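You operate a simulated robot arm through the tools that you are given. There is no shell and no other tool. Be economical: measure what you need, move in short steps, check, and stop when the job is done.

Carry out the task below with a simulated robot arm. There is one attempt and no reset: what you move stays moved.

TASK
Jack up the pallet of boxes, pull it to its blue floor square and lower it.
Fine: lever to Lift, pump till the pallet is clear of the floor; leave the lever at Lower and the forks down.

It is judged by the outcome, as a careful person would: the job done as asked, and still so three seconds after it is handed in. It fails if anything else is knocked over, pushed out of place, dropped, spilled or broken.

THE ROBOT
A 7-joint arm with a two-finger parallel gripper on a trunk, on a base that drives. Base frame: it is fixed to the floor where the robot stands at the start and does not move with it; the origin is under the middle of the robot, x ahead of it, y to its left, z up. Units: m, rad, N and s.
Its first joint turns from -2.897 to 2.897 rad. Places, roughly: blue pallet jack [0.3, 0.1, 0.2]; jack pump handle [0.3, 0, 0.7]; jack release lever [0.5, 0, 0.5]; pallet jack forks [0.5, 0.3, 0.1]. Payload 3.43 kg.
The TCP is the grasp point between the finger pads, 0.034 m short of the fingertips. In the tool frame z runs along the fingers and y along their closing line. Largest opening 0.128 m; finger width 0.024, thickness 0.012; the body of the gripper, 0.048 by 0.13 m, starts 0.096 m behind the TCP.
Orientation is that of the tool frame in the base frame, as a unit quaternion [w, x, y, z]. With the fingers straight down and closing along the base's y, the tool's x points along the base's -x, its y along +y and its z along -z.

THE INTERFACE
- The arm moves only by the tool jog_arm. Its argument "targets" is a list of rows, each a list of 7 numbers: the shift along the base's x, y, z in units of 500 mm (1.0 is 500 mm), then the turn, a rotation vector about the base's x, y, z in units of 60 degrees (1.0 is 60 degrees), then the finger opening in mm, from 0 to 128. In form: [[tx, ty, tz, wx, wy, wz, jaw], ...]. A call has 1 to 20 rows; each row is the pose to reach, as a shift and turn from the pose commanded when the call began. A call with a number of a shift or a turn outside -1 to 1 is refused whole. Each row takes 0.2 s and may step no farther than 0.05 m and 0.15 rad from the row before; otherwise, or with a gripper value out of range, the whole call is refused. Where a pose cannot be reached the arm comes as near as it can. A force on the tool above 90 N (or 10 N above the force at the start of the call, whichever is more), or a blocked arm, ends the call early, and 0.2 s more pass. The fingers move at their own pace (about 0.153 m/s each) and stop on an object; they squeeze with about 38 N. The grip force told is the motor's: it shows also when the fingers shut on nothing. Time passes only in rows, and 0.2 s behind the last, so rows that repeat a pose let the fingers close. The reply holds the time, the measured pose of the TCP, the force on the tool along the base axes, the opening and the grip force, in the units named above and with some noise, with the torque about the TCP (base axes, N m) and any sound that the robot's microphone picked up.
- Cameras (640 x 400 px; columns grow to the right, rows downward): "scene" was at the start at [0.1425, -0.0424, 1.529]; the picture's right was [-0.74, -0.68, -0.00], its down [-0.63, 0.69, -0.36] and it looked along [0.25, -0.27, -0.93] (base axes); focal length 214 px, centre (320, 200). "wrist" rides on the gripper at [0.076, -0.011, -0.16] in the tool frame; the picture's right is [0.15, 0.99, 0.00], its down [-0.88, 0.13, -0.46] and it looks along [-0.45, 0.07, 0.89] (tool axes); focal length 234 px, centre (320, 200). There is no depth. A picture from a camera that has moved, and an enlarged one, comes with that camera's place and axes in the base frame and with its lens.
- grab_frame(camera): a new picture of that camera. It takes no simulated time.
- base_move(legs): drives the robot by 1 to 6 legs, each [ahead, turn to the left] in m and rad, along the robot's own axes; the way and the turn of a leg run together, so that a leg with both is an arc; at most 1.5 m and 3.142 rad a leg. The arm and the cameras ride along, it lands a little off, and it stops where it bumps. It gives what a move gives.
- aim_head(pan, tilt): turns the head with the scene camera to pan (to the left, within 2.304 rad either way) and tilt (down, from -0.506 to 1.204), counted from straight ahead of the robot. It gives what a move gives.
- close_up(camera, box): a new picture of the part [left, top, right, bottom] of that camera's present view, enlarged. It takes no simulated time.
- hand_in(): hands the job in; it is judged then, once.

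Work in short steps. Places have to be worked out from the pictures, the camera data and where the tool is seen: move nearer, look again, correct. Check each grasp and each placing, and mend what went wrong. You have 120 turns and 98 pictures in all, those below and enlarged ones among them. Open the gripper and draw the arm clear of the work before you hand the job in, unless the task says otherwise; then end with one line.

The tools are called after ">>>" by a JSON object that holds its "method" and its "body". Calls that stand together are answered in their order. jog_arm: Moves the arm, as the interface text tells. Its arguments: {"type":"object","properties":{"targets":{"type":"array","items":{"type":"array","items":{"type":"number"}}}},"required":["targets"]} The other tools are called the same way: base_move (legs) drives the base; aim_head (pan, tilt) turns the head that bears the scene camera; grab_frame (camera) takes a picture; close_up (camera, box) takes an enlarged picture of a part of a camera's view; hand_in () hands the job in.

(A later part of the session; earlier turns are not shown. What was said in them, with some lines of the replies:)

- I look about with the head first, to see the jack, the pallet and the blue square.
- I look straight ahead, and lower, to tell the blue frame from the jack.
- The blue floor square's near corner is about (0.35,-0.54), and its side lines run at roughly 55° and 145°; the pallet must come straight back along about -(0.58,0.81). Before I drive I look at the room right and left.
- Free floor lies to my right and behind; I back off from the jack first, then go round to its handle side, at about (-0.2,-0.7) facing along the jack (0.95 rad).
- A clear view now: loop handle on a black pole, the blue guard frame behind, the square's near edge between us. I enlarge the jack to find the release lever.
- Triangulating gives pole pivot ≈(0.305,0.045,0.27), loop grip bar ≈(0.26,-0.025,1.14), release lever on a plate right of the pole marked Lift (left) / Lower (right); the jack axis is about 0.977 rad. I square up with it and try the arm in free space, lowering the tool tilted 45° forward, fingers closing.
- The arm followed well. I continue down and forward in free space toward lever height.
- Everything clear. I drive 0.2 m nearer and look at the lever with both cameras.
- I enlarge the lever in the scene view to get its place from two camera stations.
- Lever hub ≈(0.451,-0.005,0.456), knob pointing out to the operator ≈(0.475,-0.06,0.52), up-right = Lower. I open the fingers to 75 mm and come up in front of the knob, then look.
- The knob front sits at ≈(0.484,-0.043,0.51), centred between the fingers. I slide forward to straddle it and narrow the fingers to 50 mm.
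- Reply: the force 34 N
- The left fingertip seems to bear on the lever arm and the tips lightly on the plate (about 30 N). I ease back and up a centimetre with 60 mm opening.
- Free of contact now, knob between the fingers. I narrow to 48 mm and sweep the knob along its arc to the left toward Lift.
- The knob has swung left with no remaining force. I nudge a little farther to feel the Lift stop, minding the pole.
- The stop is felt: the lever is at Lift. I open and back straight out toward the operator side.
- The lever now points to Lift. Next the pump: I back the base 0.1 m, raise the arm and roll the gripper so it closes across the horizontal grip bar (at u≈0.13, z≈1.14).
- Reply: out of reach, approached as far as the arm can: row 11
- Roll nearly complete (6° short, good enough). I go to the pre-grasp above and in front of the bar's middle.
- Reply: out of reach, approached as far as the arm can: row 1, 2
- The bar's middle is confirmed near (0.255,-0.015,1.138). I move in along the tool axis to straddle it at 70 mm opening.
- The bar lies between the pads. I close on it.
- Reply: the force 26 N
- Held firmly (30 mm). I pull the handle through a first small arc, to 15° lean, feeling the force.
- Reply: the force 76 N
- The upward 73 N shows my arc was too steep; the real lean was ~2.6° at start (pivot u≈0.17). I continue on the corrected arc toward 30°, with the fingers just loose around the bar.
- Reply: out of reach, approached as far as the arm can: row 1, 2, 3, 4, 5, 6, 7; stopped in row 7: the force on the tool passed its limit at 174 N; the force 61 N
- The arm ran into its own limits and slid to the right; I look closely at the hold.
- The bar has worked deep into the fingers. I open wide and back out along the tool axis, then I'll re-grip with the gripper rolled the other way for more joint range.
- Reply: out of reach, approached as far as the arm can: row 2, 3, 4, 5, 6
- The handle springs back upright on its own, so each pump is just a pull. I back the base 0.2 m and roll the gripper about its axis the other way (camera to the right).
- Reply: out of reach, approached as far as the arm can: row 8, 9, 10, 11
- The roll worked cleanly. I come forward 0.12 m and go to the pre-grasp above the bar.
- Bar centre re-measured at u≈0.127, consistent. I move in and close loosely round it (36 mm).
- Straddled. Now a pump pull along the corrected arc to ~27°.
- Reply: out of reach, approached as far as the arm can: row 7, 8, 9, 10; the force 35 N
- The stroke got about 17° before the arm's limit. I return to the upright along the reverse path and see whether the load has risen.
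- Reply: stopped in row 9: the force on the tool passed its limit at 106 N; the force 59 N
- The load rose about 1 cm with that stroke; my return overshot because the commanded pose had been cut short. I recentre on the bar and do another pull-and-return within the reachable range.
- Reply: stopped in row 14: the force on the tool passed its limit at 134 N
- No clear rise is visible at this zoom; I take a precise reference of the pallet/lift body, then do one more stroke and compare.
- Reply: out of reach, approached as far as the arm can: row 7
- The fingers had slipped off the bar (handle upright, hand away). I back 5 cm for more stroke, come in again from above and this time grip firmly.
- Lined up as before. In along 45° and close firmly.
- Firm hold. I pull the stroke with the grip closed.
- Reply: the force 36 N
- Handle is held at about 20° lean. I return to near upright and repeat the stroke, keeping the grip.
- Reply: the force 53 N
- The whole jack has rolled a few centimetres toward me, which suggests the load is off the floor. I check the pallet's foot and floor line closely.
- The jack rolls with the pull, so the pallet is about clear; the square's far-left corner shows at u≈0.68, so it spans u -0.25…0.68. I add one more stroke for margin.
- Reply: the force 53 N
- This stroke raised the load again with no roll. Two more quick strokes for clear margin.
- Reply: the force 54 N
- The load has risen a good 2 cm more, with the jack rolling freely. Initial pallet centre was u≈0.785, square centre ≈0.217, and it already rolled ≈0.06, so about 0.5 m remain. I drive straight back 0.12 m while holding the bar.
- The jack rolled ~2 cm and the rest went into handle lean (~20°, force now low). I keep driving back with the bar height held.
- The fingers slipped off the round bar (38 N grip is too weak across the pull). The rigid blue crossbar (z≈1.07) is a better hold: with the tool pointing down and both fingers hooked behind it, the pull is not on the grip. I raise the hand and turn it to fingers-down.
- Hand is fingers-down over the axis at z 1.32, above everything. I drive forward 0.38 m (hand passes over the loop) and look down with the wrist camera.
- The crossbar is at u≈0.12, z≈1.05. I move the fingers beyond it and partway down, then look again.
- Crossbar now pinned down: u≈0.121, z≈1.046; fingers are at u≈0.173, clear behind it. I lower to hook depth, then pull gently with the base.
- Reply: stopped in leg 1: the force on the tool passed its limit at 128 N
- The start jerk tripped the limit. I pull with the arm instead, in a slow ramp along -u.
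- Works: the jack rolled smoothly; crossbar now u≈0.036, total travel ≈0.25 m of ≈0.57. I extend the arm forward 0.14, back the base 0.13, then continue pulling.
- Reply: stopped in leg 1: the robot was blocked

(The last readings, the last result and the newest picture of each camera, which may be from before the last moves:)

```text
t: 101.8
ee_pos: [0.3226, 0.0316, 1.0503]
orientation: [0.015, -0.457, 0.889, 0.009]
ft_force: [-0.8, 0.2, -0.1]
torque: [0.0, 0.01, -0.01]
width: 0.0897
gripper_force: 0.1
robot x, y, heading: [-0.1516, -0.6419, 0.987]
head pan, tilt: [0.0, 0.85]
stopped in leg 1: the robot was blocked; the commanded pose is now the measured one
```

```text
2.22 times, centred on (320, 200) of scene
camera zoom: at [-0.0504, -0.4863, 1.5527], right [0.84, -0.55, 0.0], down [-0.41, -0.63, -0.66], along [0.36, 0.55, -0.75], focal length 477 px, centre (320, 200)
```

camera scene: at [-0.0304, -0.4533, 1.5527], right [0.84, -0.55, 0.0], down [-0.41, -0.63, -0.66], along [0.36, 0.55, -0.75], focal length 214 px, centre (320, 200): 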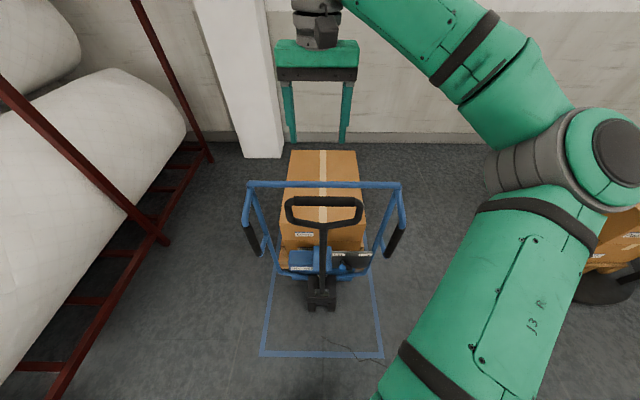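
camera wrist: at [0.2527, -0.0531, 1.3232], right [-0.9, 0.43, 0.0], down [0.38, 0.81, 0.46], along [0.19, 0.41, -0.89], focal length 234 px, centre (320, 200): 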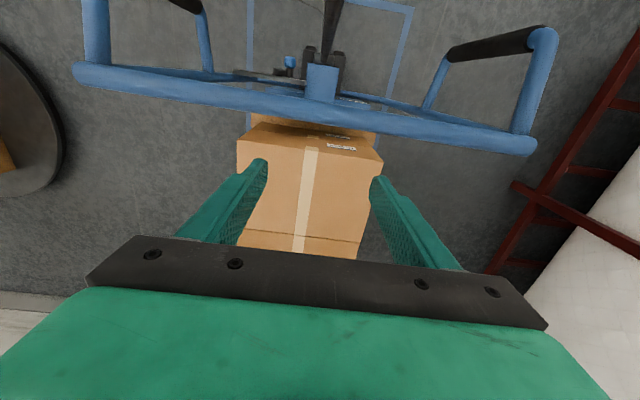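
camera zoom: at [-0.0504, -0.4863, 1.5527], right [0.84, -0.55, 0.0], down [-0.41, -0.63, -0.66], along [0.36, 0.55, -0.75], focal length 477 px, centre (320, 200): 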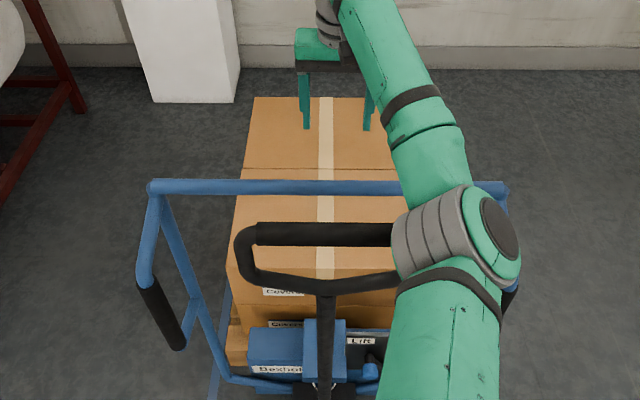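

The base was blocked: with the arm far out, its elbow comes against the pump loop. I draw the hand back to where the elbow stayed clear, up to light contact with the crossbar, and then pull with the base from contact.

>>> {"method": "jog_arm", "body": {"targets": [[-0.05, -0.055, 0, 0, 0, 0, 90], [-0.1, -0.11, 0, 0, 0, 0, 90], [-0.145, -0.16, 0, 0, 0, 0, 90], [-0.19, -0.21, 0, 0, 0, 0, 90], [-0.2, -0.225, 0, 0, 0, 0, 90], [-0.206, -0.235, 0, 0, 0, 0, 90], [-0.212, -0.243, 0, 0, 0, 0, 90]]}}

>>> {"method": "base_move", "body": {"legs": [[-0.04, 0]]}}

>>> {"method": "close_up", "body": {"camera": "scene", "box": [220, 110, 420, 290]}}

```text
t: 103.4
ee_pos: [0.2149, -0.0894, 1.0484]
orientation: [0.015, -0.459, 0.889, 0.008]
ft_force: [-0.3, 0.4, -0.1]
torque: [0.04, 0.0, -0.01]
width: 0.0898
gripper_force: 0.0
robot x, y, heading: [-0.1512, -0.6351, 0.984]
head pan, tilt: [0.0, 0.85]
```

```text
t: 104.3
ee_pos: [0.2083, -0.102, 1.049]
orientation: [0.025, -0.457, 0.889, 0.015]
ft_force: [0.0, 0.3, -0.1]
torque: [0.02, 0.02, 0.0]
width: 0.0901
gripper_force: 0.0
robot x, y, heading: [-0.165, -0.6568, 0.985]
head pan, tilt: [0.0, 0.85]
stopped in leg 1: the force on the tool passed its limit at 111 N (the readings are from after the stop); the commanded pose is now the measured one
```

```text
2.22 times, centred on (320, 200) of scene
camera zoom: at [-0.0632, -0.5042, 1.5527], right [0.83, -0.55, 0.0], down [-0.41, -0.63, -0.66], along [0.36, 0.55, -0.75], focal length 477 px, centre (320, 200)
```

zoom: 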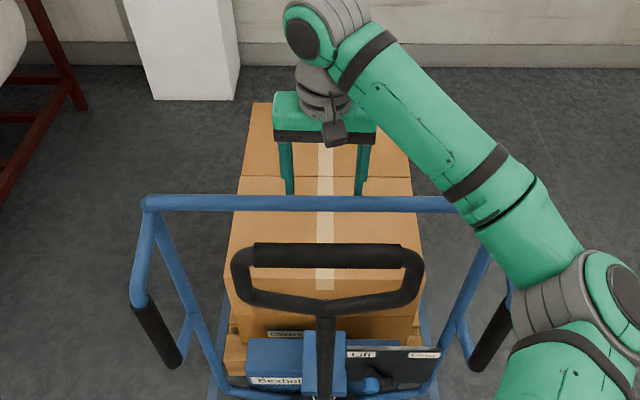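

Progress (crossbar u≈0.005), but base pulls are too jerky; the arm's slow ramp is best. I pull another 0.15 m with the arm.

>>> {"method": "jog_arm", "body": {"targets": [[-0.003, -0.005, 0, 0, 0, 0, 90], [-0.008, -0.012, 0, 0, 0, 0, 90], [-0.013, -0.02, 0, 0, 0, 0, 90], [-0.021, -0.032, 0, 0, 0, 0, 90], [-0.031, -0.046, 0, 0, 0, 0, 90], [-0.042, -0.063, 0, 0, 0, 0, 90], [-0.055, -0.081, 0, 0, 0, 0, 90], [-0.067, -0.099, 0, 0, 0, 0, 90], [-0.079, -0.118, 0, 0, 0, 0, 90], [-0.092, -0.136, 0, 0, 0, 0, 90], [-0.104, -0.154, 0, 0, 0, 0, 90], [-0.116, -0.172, 0, 0, 0, 0, 90], [-0.129, -0.191, 0, 0, 0, 0, 90], [-0.141, -0.209, 0, 0, 0, 0, 90], [-0.151, -0.224, 0, 0, 0, 0, 90], [-0.159, -0.236, 0, 0, 0, 0, 90], [-0.164, -0.243, 0, 0, 0, 0, 90]]}}

>>> {"method": "grab_frame", "body": {"camera": "scene"}}

```text
t: 107.9
ee_pos: [0.1259, -0.225, 1.0492]
orientation: [0.023, -0.457, 0.889, 0.015]
ft_force: [-0.1, 0.2, -0.1]
torque: [0.02, 0.03, 0.0]
width: 0.0901
gripper_force: 0.0
robot x, y, heading: [-0.1671, -0.6588, 0.992]
head pan, tilt: [0.0, 0.85]
```

```text
26 pictures are left
camera scene: at [-0.0634, -0.5043, 1.5527], right [0.83, -0.55, 0.0], down [-0.41, -0.63, -0.66], along [0.36, 0.55, -0.75], focal length 214 px, centre (320, 200)
```

scene: 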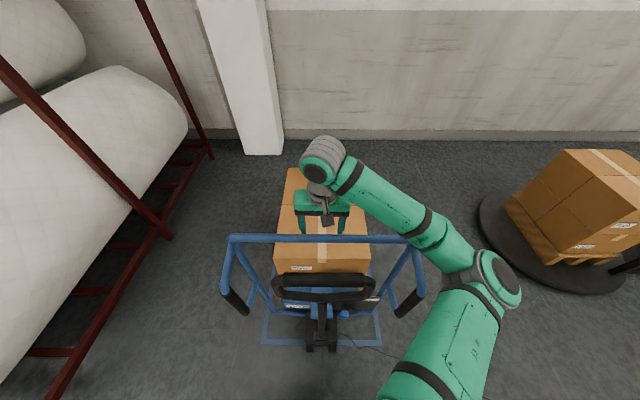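

Crossbar now at u≈-0.147, so ≈0.43 m done and ≈0.13 m remaining. I raise the hand clear and back the base 0.17 m for room.

>>> {"method": "jog_arm", "body": {"targets": [[0.01, 0.015, 0.09, 0, 0, 0, 90], [0.01, 0.015, 0.18, 0, 0, 0, 90], [0.01, 0.015, 0.27, 0, 0, 0, 90], [0.01, 0.015, 0.36, 0, 0, 0, 90], [0.01, 0.015, 0.45, 0, 0, 0, 90], [0.01, 0.015, 0.54, 0, 0, 0, 90]]}}

>>> {"method": "base_move", "body": {"legs": [[-0.17, 0]]}}

>>> {"method": "grab_frame", "body": {"camera": "scene"}}

```text
t: 109.3
ee_pos: [0.1308, -0.2181, 1.3206]
orientation: [0.024, -0.457, 0.889, 0.016]
ft_force: [0.7, 0.4, 0.0]
torque: [-0.03, 0.05, 0.02]
width: 0.0901
gripper_force: 0.1
robot x, y, heading: [-0.1637, -0.6545, 0.991]
head pan, tilt: [0.0, 0.85]
```

```text
t: 110.7
ee_pos: [0.037, -0.3579, 1.3202]
orientation: [0.025, -0.458, 0.888, 0.015]
ft_force: [-0.4, -0.5, -0.4]
torque: [0.0, 0.0, -0.03]
width: 0.0899
gripper_force: 0.0
robot x, y, heading: [-0.2595, -0.798, 0.99]
head pan, tilt: [0.0, 0.85]
```

```text
25 pictures are left
camera scene: at [-0.156, -0.6442, 1.5527], right [0.84, -0.55, 0.0], down [-0.41, -0.63, -0.66], along [0.36, 0.55, -0.75], focal length 214 px, centre (320, 200)
```

scene: 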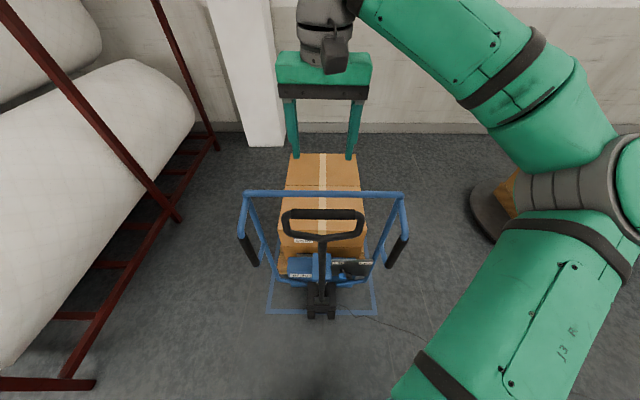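

I enlarge the lower part to measure the pallet's front edge against the square's near edge.

>>> {"method": "close_up", "body": {"camera": "scene", "box": [250, 230, 400, 325]}}

```text
4.21 times, centred on (325, 278) of scene
camera zoom: at [-0.156, -0.6442, 1.5527], right [0.84, -0.55, 0.0], down [-0.41, -0.63, -0.66], along [0.36, 0.55, -0.75], focal length 903 px, centre (299, -126)
```

zoom: 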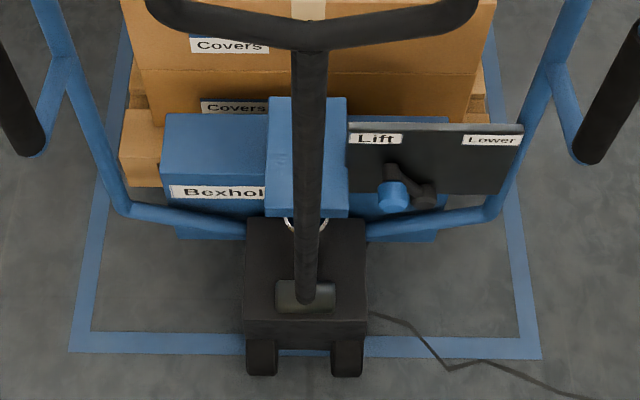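

The pallet front is now at u≈0.0. An early picture shows the pallet's far end at u≈1.25, so it is ≈0.83 long (0.05 margins all round the 0.93 square): the front must come to u≈-0.20, i.e. ≈0.19 m more. I re-hook behind the crossbar.

>>> {"method": "base_move", "body": {"legs": [[0.03, -0.012]]}}

>>> {"method": "jog_arm", "body": {"targets": [[0.041, 0.06, 0, 0, 0, 0, 90], [0.081, 0.12, 0, 0, 0, 0, 90], [0.122, 0.18, 0, 0, 0, 0, 90], [0.166, 0.246, 0, 0, 0, 0, 90], [0.166, 0.246, -0.09, 0, 0, 0, 90], [0.166, 0.246, -0.18, 0, 0, 0, 90], [0.166, 0.246, -0.27, 0, 0, 0, 90], [0.166, 0.246, -0.34, 0, 0, 0, 90]]}}

>>> {"method": "grab_frame", "body": {"camera": "wrist"}}

```text
t: 111.6
ee_pos: [0.0596, -0.3354, 1.3215]
orientation: [0.025, -0.452, 0.891, 0.016]
ft_force: [-0.6, 0.0, 0.2]
torque: [0.02, -0.01, 0.06]
width: 0.0899
gripper_force: 0.1
robot x, y, heading: [-0.2419, -0.7727, 0.978]
head pan, tilt: [0.0, 0.85]
```

```text
t: 113.4
ee_pos: [0.1432, -0.2107, 1.1494]
orientation: [0.026, -0.452, 0.892, 0.015]
ft_force: [0.3, 0.4, -0.7]
torque: [0.0, 0.02, -0.03]
width: 0.0901
gripper_force: 0.0
robot x, y, heading: [-0.2367, -0.7729, 0.978]
head pan, tilt: [0.0, 0.85]
```

```text
23 pictures are left
camera wrist: at [0.1016, -0.2862, 1.3043], right [-0.88, 0.47, 0.0], down [0.4, 0.76, 0.51], along [0.24, 0.45, -0.86], focal length 234 px, centre (320, 200)
```

wrist: 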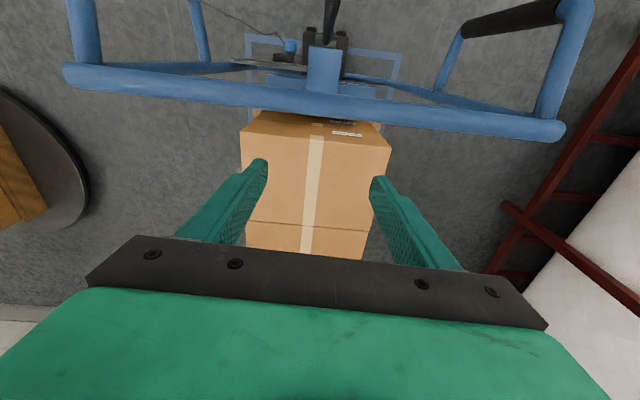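

Bar confirmed at u≈-0.146 and the fingers are behind it. I lower and pull slowly, about 0.125 m of jack travel, keeping distance between the wheels and my base.

>>> {"method": "jog_arm", "body": {"targets": [[0, 0, -0.07, 0, 0, 0, 90], [0, 0, -0.14, 0, 0, 0, 90], [0, 0, -0.206, 0, 0, 0, 90], [-0.013, -0.02, -0.206, 0, 0, 0, 90], [-0.022, -0.033, -0.206, 0, 0, 0, 90], [-0.029, -0.043, -0.206, 0, 0, 0, 90], [-0.035, -0.051, -0.206, 0, 0, 0, 90], [-0.041, -0.061, -0.206, 0, 0, 0, 90], [-0.049, -0.073, -0.206, 0, 0, 0, 90], [-0.058, -0.086, -0.206, 0, 0, 0, 90], [-0.068, -0.101, -0.206, 0, 0, 0, 90], [-0.079, -0.118, -0.206, 0, 0, 0, 90], [-0.092, -0.136, -0.206, 0, 0, 0, 90], [-0.104, -0.154, -0.206, 0, 0, 0, 90], [-0.116, -0.172, -0.206, 0, 0, 0, 90], [-0.129, -0.191, -0.206, 0, 0, 0, 90], [-0.141, -0.209, -0.206, 0, 0, 0, 90], [-0.152, -0.225, -0.206, 0, 0, 0, 90], [-0.161, -0.239, -0.206, 0, 0, 0, 90], [-0.168, -0.249, -0.206, 0, 0, 0, 90]]}}

>>> {"method": "close_up", "body": {"camera": "scene", "box": [220, 180, 420, 340]}}

```text
t: 117.6
ee_pos: [0.0584, -0.3375, 1.0474]
orientation: [0.023, -0.453, 0.891, 0.014]
ft_force: [-0.8, -0.1, 0.5]
torque: [0.04, -0.04, 0.01]
width: 0.0899
gripper_force: 0.0
robot x, y, heading: [-0.24, -0.7725, 0.978]
head pan, tilt: [0.0, 0.85]
```

```text
2.50 times, centred on (320, 260) of scene
camera zoom: at [-0.1373, -0.62, 1.5527], right [0.83, -0.56, 0.0], down [-0.42, -0.62, -0.66], along [0.37, 0.55, -0.75], focal length 536 px, centre (320, 50)
```

zoom: 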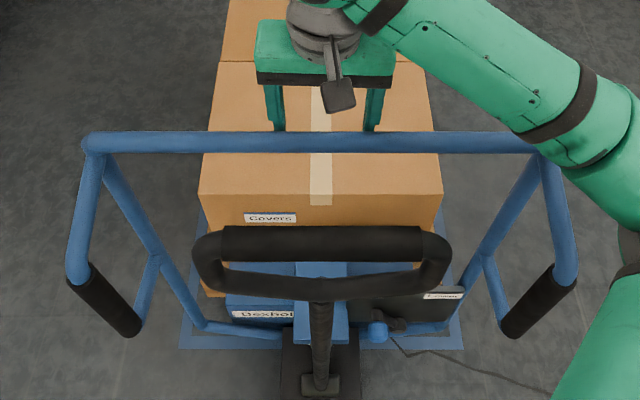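

Pallet front ≈ -0.135; about 0.06 m remains. I raise, back the base 0.13 m and check.

>>> {"method": "jog_arm", "body": {"targets": [[0.01, 0.015, 0.09, 0, 0, 0, 90], [0.01, 0.015, 0.18, 0, 0, 0, 90], [0.01, 0.015, 0.27, 0, 0, 0, 90], [0.01, 0.015, 0.36, 0, 0, 0, 90], [0.01, 0.015, 0.45, 0, 0, 0, 90], [0.01, 0.015, 0.54, 0, 0, 0, 90]]}}

>>> {"method": "base_move", "body": {"legs": [[-0.13, 0]]}}

>>> {"method": "close_up", "body": {"camera": "scene", "box": [220, 150, 420, 330]}}

```text
t: 119.0
ee_pos: [0.0664, -0.3302, 1.321]
orientation: [0.025, -0.451, 0.892, 0.015]
ft_force: [0.6, 1.0, 0.1]
torque: [-0.01, 0.05, 0.02]
width: 0.0899
gripper_force: 0.1
robot x, y, heading: [-0.2412, -0.7688, 0.979]
head pan, tilt: [0.0, 0.85]
```

```text
t: 120.3
ee_pos: [-0.0078, -0.4388, 1.3204]
orientation: [0.025, -0.452, 0.892, 0.016]
ft_force: [-0.3, 0.1, -0.7]
torque: [-0.04, -0.02, -0.02]
width: 0.09
gripper_force: 0.1
robot x, y, heading: [-0.3127, -0.8786, 0.979]
head pan, tilt: [0.0, 0.85]
```

```text
2.22 times, centred on (320, 240) of scene
camera zoom: at [-0.2102, -0.7282, 1.5527], right [0.83, -0.56, 0.0], down [-0.42, -0.62, -0.66], along [0.37, 0.55, -0.75], focal length 477 px, centre (320, 111)
```

zoom: 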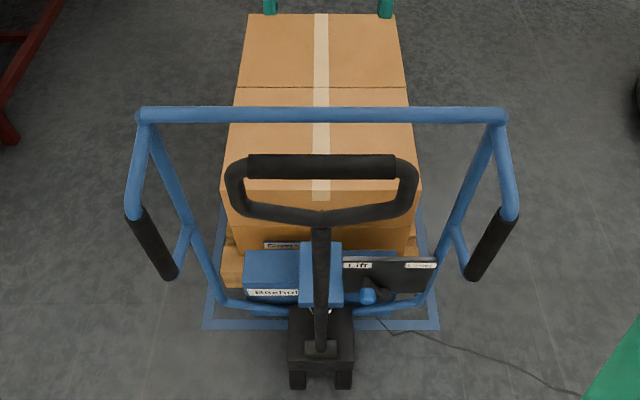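

Gap in front is ≈0.10 to the line versus ≈0.05 at the sides, so ≈0.05 m more. I re-hook behind the crossbar (u≈-0.28) and pull that last bit slowly.

>>> {"method": "jog_arm", "body": {"targets": [[0.034, 0.058, 0, 0, 0, 0, 90], [0.068, 0.115, 0, 0, 0, 0, 90], [0.102, 0.173, 0, 0, 0, 0, 90], [0.136, 0.23, 0, 0, 0, 0, 90], [0.136, 0.23, -0.092, 0, 0, 0, 90], [0.136, 0.23, -0.184, 0, 0, 0, 90], [0.136, 0.23, -0.276, 0, 0, 0, 90], [0.136, 0.23, -0.368, 0, 0, 0, 90], [0.136, 0.23, -0.46, 0, 0, 0, 90], [0.136, 0.23, -0.548, 0, 0, 0, 90], [0.123, 0.21, -0.548, 0, 0, 0, 90], [0.114, 0.197, -0.548, 0, 0, 0, 90], [0.106, 0.185, -0.548, 0, 0, 0, 90], [0.098, 0.174, -0.548, 0, 0, 0, 90], [0.089, 0.16, -0.548, 0, 0, 0, 90], [0.08, 0.147, -0.548, 0, 0, 0, 90], [0.071, 0.134, -0.548, 0, 0, 0, 90], [0.0645, 0.124, -0.548, 0, 0, 0, 90], [0.059, 0.1155, -0.548, 0, 0, 0, 90], [0.0555, 0.1105, -0.548, 0, 0, 0, 90]]}}

>>> {"method": "close_up", "body": {"camera": "scene", "box": [220, 150, 420, 330]}}

```text
t: 124.5
ee_pos: [0.0178, -0.3851, 1.0468]
orientation: [0.024, -0.453, 0.891, 0.015]
ft_force: [0.0, -0.7, -0.8]
torque: [0.03, 0.02, 0.04]
width: 0.09
gripper_force: 0.0
robot x, y, heading: [-0.3112, -0.878, 0.975]
head pan, tilt: [0.0, 0.85]
```

```text
2.22 times, centred on (320, 240) of scene
camera zoom: at [-0.2104, -0.7284, 1.5528], right [0.83, -0.56, 0.0], down [-0.42, -0.62, -0.66], along [0.37, 0.55, -0.75], focal length 477 px, centre (320, 111)
```

zoom: 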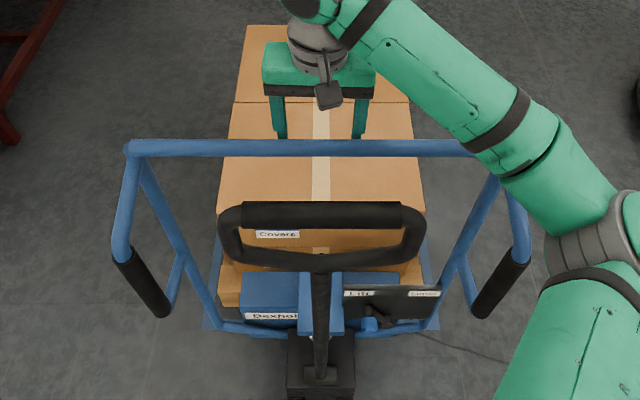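

Pallet front at ≈-0.19 with ≈0.05 gap to the line all round. Pulling is done; I raise the hand and back off 0.35 m to go for the lever.

>>> {"method": "jog_arm", "body": {"targets": [[0.01, 0.015, 0.09, 0, 0, 0, 90], [0.01, 0.015, 0.18, 0, 0, 0, 90], [0.01, 0.015, 0.27, 0, 0, 0, 90], [0.01, 0.015, 0.36, 0, 0, 0, 90], [0.01, 0.015, 0.45, 0, 0, 0, 90], [0.01, 0.015, 0.54, 0, 0, 0, 90]]}}

>>> {"method": "base_move", "body": {"legs": [[-0.35, 0]]}}

>>> {"method": "close_up", "body": {"camera": "scene", "box": [220, 100, 420, 260]}}

```text
t: 125.9
ee_pos: [0.027, -0.3733, 1.3173]
orientation: [0.024, -0.452, 0.892, 0.016]
ft_force: [0.3, 0.9, 0.3]
torque: [-0.02, 0.03, -0.03]
width: 0.0903
gripper_force: 0.1
robot x, y, heading: [-0.3103, -0.8729, 0.978]
head pan, tilt: [0.0, 0.85]
```

```text
t: 128.1
ee_pos: [-0.1655, -0.6618, 1.3166]
orientation: [0.025, -0.451, 0.892, 0.016]
ft_force: [0.2, -0.1, -0.7]
torque: [0.0, -0.01, 0.02]
width: 0.09
gripper_force: 0.1
robot x, y, heading: [-0.5055, -1.163, 0.978]
head pan, tilt: [0.0, 0.85]
```

```text
2.50 times, centred on (320, 180) of scene
camera zoom: at [-0.4033, -1.0153, 1.5527], right [0.83, -0.56, 0.0], down [-0.42, -0.62, -0.66], along [0.37, 0.55, -0.75], focal length 536 px, centre (320, 250)
```

zoom: 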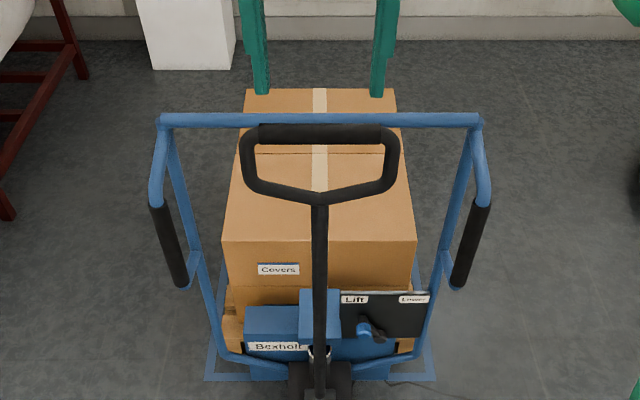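

Looks centred. I tilt the tool 45° forward again and lower it, right of the pole, in free space.

>>> {"method": "jog_arm", "body": {"targets": [[0.014, -0.009, -0.067, 0.052, -0.035, 0, 75], [0.028, -0.019, -0.133, 0.104, -0.07, 0, 75], [0.042, -0.028, -0.2, 0.156, -0.105, 0, 75], [0.056, -0.038, -0.267, 0.207, -0.14, 0, 75], [0.07, -0.047, -0.333, 0.259, -0.175, 0, 75], [0.084, -0.056, -0.4, 0.311, -0.21, 0, 75], [0.098, -0.066, -0.467, 0.363, -0.245, 0, 75], [0.112, -0.075, -0.533, 0.415, -0.28, 0, 75], [0.126, -0.085, -0.6, 0.467, -0.315, 0, 75], [0.14, -0.094, -0.667, 0.518, -0.35, 0, 75], [0.154, -0.103, -0.733, 0.57, -0.385, 0, 75], [0.168, -0.113, -0.8, 0.622, -0.419, 0, 75]]}}

>>> {"method": "jog_arm", "body": {"targets": [[0, 0, -0.09, 0, 0, 0, 75], [0, 0, -0.18, 0, 0, 0, 75], [0, 0, -0.27, 0, 0, 0, 75], [0, 0, -0.36, 0, 0, 0, 75], [0, 0, -0.45, 0, 0, 0, 75], [0, 0, -0.54, 0, 0, 0, 75]]}}

>>> {"method": "grab_frame", "body": {"camera": "wrist"}}

```text
t: 130.7
ee_pos: [-0.081, -0.7184, 0.9157]
orientation: [0.358, -0.412, 0.813, 0.201]
ft_force: [-0.4, -0.3, -0.6]
torque: [0.04, 0.02, 0.03]
width: 0.0752
gripper_force: 0.1
robot x, y, heading: [-0.5057, -1.1659, 0.982]
head pan, tilt: [0.0, 0.85]
```

```text
t: 132.1
ee_pos: [-0.0794, -0.7187, 0.6471]
orientation: [0.357, -0.412, 0.813, 0.202]
ft_force: [-0.7, -1.0, 0.4]
torque: [0.01, -0.01, 0.01]
width: 0.075
gripper_force: 0.0
robot x, y, heading: [-0.5044, -1.1638, 0.975]
head pan, tilt: [0.0, 0.85]
```

```text
18 pictures are left
camera wrist: at [-0.1689, -0.8639, 0.6956], right [-0.86, 0.5, -0.08], down [0.06, 0.26, 0.96], along [0.5, 0.83, -0.25], focal length 234 px, centre (320, 200)
```

wrist: 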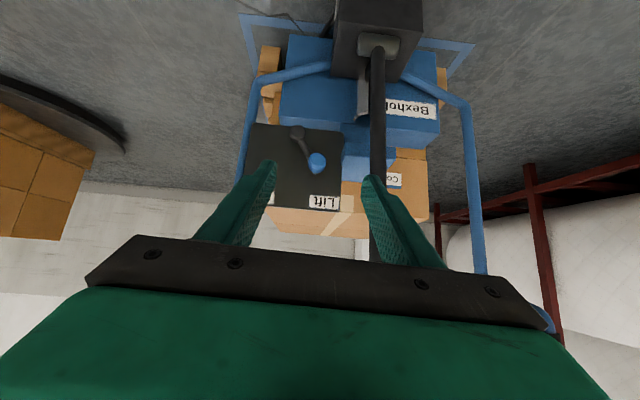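

Knob located at u≈-0.393, n≈-0.334, z≈0.515, lined up with the hand. I drive 0.15 m forward, then approach the last bit with the arm.

>>> {"method": "base_move", "body": {"legs": [[0.15, 0]]}}

>>> {"method": "grab_frame", "body": {"camera": "wrist"}}

```text
t: 133.5
ee_pos: [0.0029, -0.5949, 0.6475]
orientation: [0.357, -0.412, 0.814, 0.201]
ft_force: [0.9, 0.6, -0.7]
torque: [0.01, -0.02, 0.05]
width: 0.0749
gripper_force: 0.0
robot x, y, heading: [-0.4204, -1.0409, 0.979]
head pan, tilt: [0.0, 0.85]
```

```text
17 pictures are left
camera wrist: at [-0.0855, -0.739, 0.6961], right [-0.87, 0.49, -0.08], down [0.06, 0.26, 0.96], along [0.5, 0.83, -0.25], focal length 234 px, centre (320, 200)
```

wrist: 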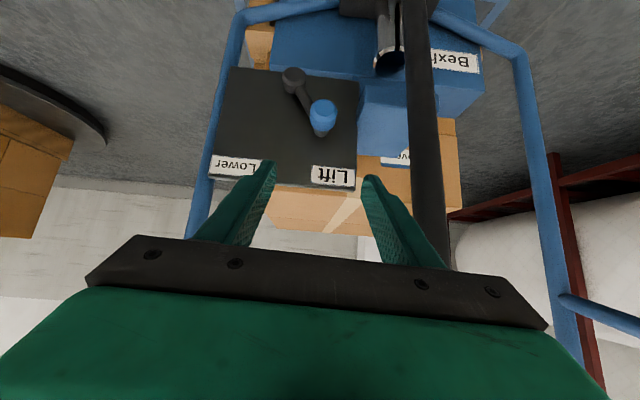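

Knob is ahead and below between the fingers. I descend and slide forward to straddle it.

>>> {"method": "jog_arm", "body": {"targets": [[0.008, 0.012, -0.055, 0, 0, 0, 75], [0.016, 0.024, -0.11, 0, 0, 0, 75], [0.024, 0.036, -0.155, 0, 0, 0, 75], [0.048, 0.071, -0.185, 0, 0, 0, 75], [0.073, 0.107, -0.215, 0, 0, 0, 75], [0.097, 0.1435, -0.245, 0, 0, 0, 75]]}}

>>> {"method": "grab_frame", "body": {"camera": "wrist"}}

```text
t: 134.9
ee_pos: [0.0504, -0.5224, 0.5234]
orientation: [0.357, -0.412, 0.814, 0.202]
ft_force: [0.1, -0.2, -0.8]
torque: [-0.01, 0.0, 0.04]
width: 0.0752
gripper_force: 0.0
robot x, y, heading: [-0.4199, -1.0421, 0.973]
head pan, tilt: [0.0, 0.85]
```

```text
16 pictures are left
camera wrist: at [-0.0382, -0.6668, 0.5719], right [-0.87, 0.5, -0.08], down [0.06, 0.26, 0.96], along [0.5, 0.83, -0.25], focal length 234 px, centre (320, 200)
```

wrist: 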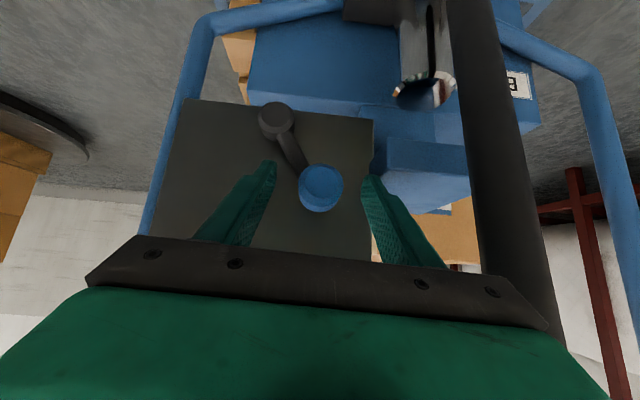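

Knob sits between the fingers. I narrow to 50 mm and sweep it over to the right, to Lower.

>>> {"method": "jog_arm", "body": {"targets": [[0, 0, 0, 0, 0, 0, 60], [0, 0, 0, 0, 0, 0, 50], [0.02, -0.0135, 0.014, 0, 0, 0, 50], [0.053, -0.036, 0.027, 0, 0, 0, 50], [0.088, -0.059, 0.028, 0, 0, 0, 50], [0.1215, -0.082, 0.019, 0, 0, 0, 50], [0.152, -0.103, 0, 0, 0, 0, 50], [0.166, -0.112, -0.008, 0, 0, 0, 50]]}}

>>> {"method": "grab_frame", "body": {"camera": "wrist"}}

```text
t: 136.7
ee_pos: [0.1346, -0.5775, 0.5191]
orientation: [0.356, -0.414, 0.813, 0.202]
ft_force: [-13.7, -2.5, 11.7]
torque: [0.44, 0.35, 0.54]
width: 0.0555
gripper_force: 5.0
robot x, y, heading: [-0.4241, -1.0428, 0.976]
head pan, tilt: [0.0, 0.85]
```

```text
15 pictures are left
camera wrist: at [0.0454, -0.7223, 0.5682], right [-0.87, 0.49, -0.08], down [0.06, 0.26, 0.96], along [0.49, 0.83, -0.25], focal length 234 px, centre (320, 200)
```

wrist: 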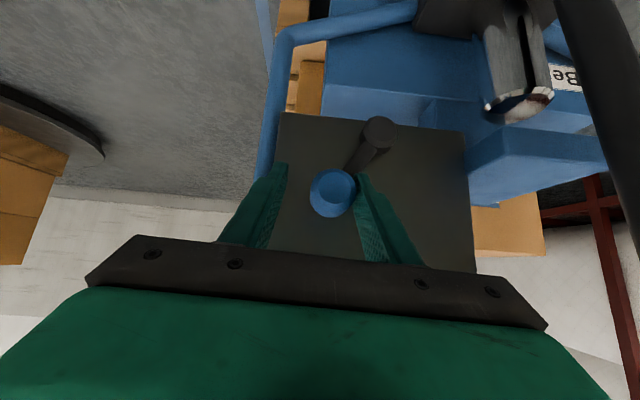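

The lever is at its Lower stop. I open, back out, and let the forks settle.

>>> {"method": "jog_arm", "body": {"targets": [[-0.01, 0.007, 0.008, 0, 0, 0, 72], [-0.05, -0.053, 0.03, 0, 0, 0, 75], [-0.09, -0.113, 0.05, 0, 0, 0, 75], [-0.13, -0.173, 0.05, 0, 0, 0, 75], [-0.17, -0.233, 0.05, 0, 0, 0, 75], [-0.2, -0.28, 0.05, 0, 0, 0, 75], [-0.2, -0.28, 0.05, 0, 0, 0, 75], [-0.2, -0.28, 0.05, 0, 0, 0, 75], [-0.2, -0.28, 0.05, 0, 0, 0, 75], [-0.2, -0.28, 0.05, 0, 0, 0, 75]]}}

>>> {"method": "base_move", "body": {"legs": [[-0.15, 0]]}}

>>> {"method": "close_up", "body": {"camera": "scene", "box": [220, 100, 420, 260]}}

```text
t: 138.9
ee_pos: [0.0363, -0.7212, 0.5455]
orientation: [0.356, -0.413, 0.814, 0.202]
ft_force: [0.8, 0.3, 0.1]
torque: [0.0, 0.02, 0.02]
width: 0.0751
gripper_force: 0.0
robot x, y, heading: [-0.4227, -1.0374, 0.977]
head pan, tilt: [0.0, 0.85]
```

```text
t: 140.2
ee_pos: [-0.0461, -0.8428, 0.5451]
orientation: [0.357, -0.413, 0.813, 0.202]
ft_force: [-0.1, -0.6, -0.4]
torque: [-0.01, 0.01, 0.02]
width: 0.0751
gripper_force: 0.0
robot x, y, heading: [-0.5015, -1.1616, 0.978]
head pan, tilt: [0.0, 0.85]
```

```text
2.50 times, centred on (320, 180) of scene
camera zoom: at [-0.4019, -1.0127, 1.5528], right [0.83, -0.56, 0.0], down [-0.42, -0.62, -0.66], along [0.37, 0.55, -0.75], focal length 536 px, centre (320, 250)
```

zoom: 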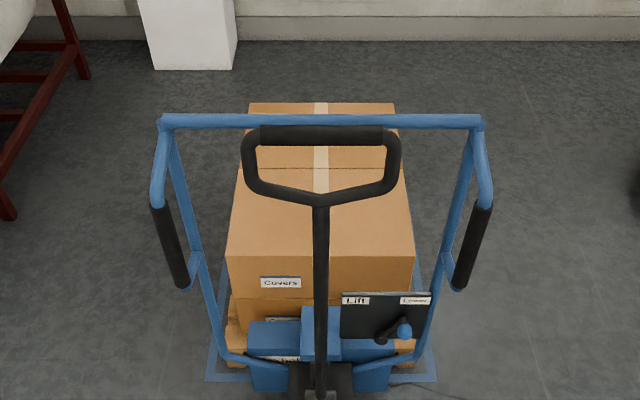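

The load is down and the lever stands at Lower. To check the far edge against the square I drive round to the right side for a side view.

>>> {"method": "base_move", "body": {"legs": [[-0.15, 0], [0, -0.978], [0.95, 0]]}}

>>> {"method": "aim_head", "body": {"pan": 1.3, "tilt": 0.75}}

>>> {"method": "grab_frame", "body": {"camera": "scene"}}

```text
t: 149.0
ee_pos: [0.8997, -1.4905, 0.5468]
orientation: [0.409, 0.02, 0.912, 0.01]
ft_force: [1.0, -0.7, -0.6]
torque: [0.0, -0.01, -0.01]
width: 0.075
gripper_force: 0.0
robot x, y, heading: [0.3799, -1.2881, -0.004]
head pan, tilt: [0.0, 0.85]
```

```text
t: 150.5
ee_pos: [0.8993, -1.4885, 0.545]
orientation: [0.409, 0.02, 0.912, 0.01]
ft_force: [1.3, -0.4, 0.1]
torque: [-0.01, -0.05, 0.0]
width: 0.075
gripper_force: 0.0
robot x, y, heading: [0.3754, -1.2861, -0.004]
head pan, tilt: [1.3, 0.75]
```

```text
13 pictures are left
camera scene: at [0.5056, -1.2082, 1.5608], right [0.96, -0.27, 0.0], down [-0.19, -0.66, -0.73], along [0.2, 0.7, -0.68], focal length 214 px, centre (320, 200)
```

scene: 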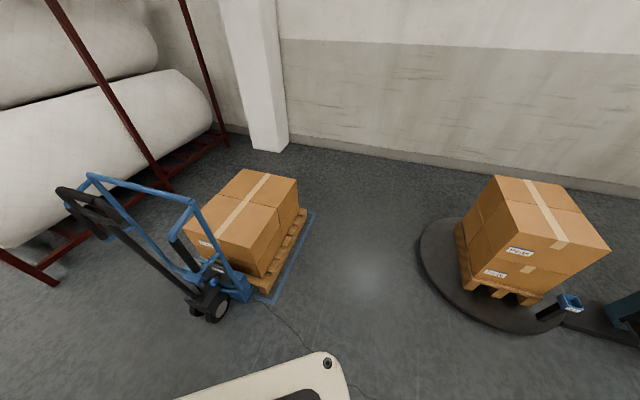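

>>> {"method": "close_up", "body": {"camera": "scene", "box": [190, 180, 340, 320]}}

```text
2.86 times, centred on (265, 250) of scene
camera zoom: at [0.5056, -1.2082, 1.5608], right [0.96, -0.27, 0.0], down [-0.19, -0.66, -0.73], along [0.2, 0.7, -0.68], focal length 613 px, centre (477, 57)
```

zoom: 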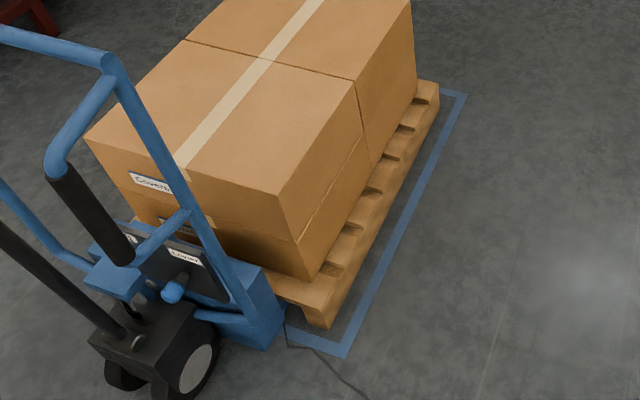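

The pallet rests inside the blue lines on every side, the lever is at Lower, the handle is upright and nothing else has been disturbed. The gripper is open and clear, so I hand the job in.

>>> {"method": "hand_in", "body": {}}

```text
The job is handed in.
```

The pallet was jacked up, pulled into its blue square and lowered, with the forks down and the lever left at Lower. For the pull I hooked the jack's blue crossbar rather than the pump handle, because the gripper slipped off the handle.
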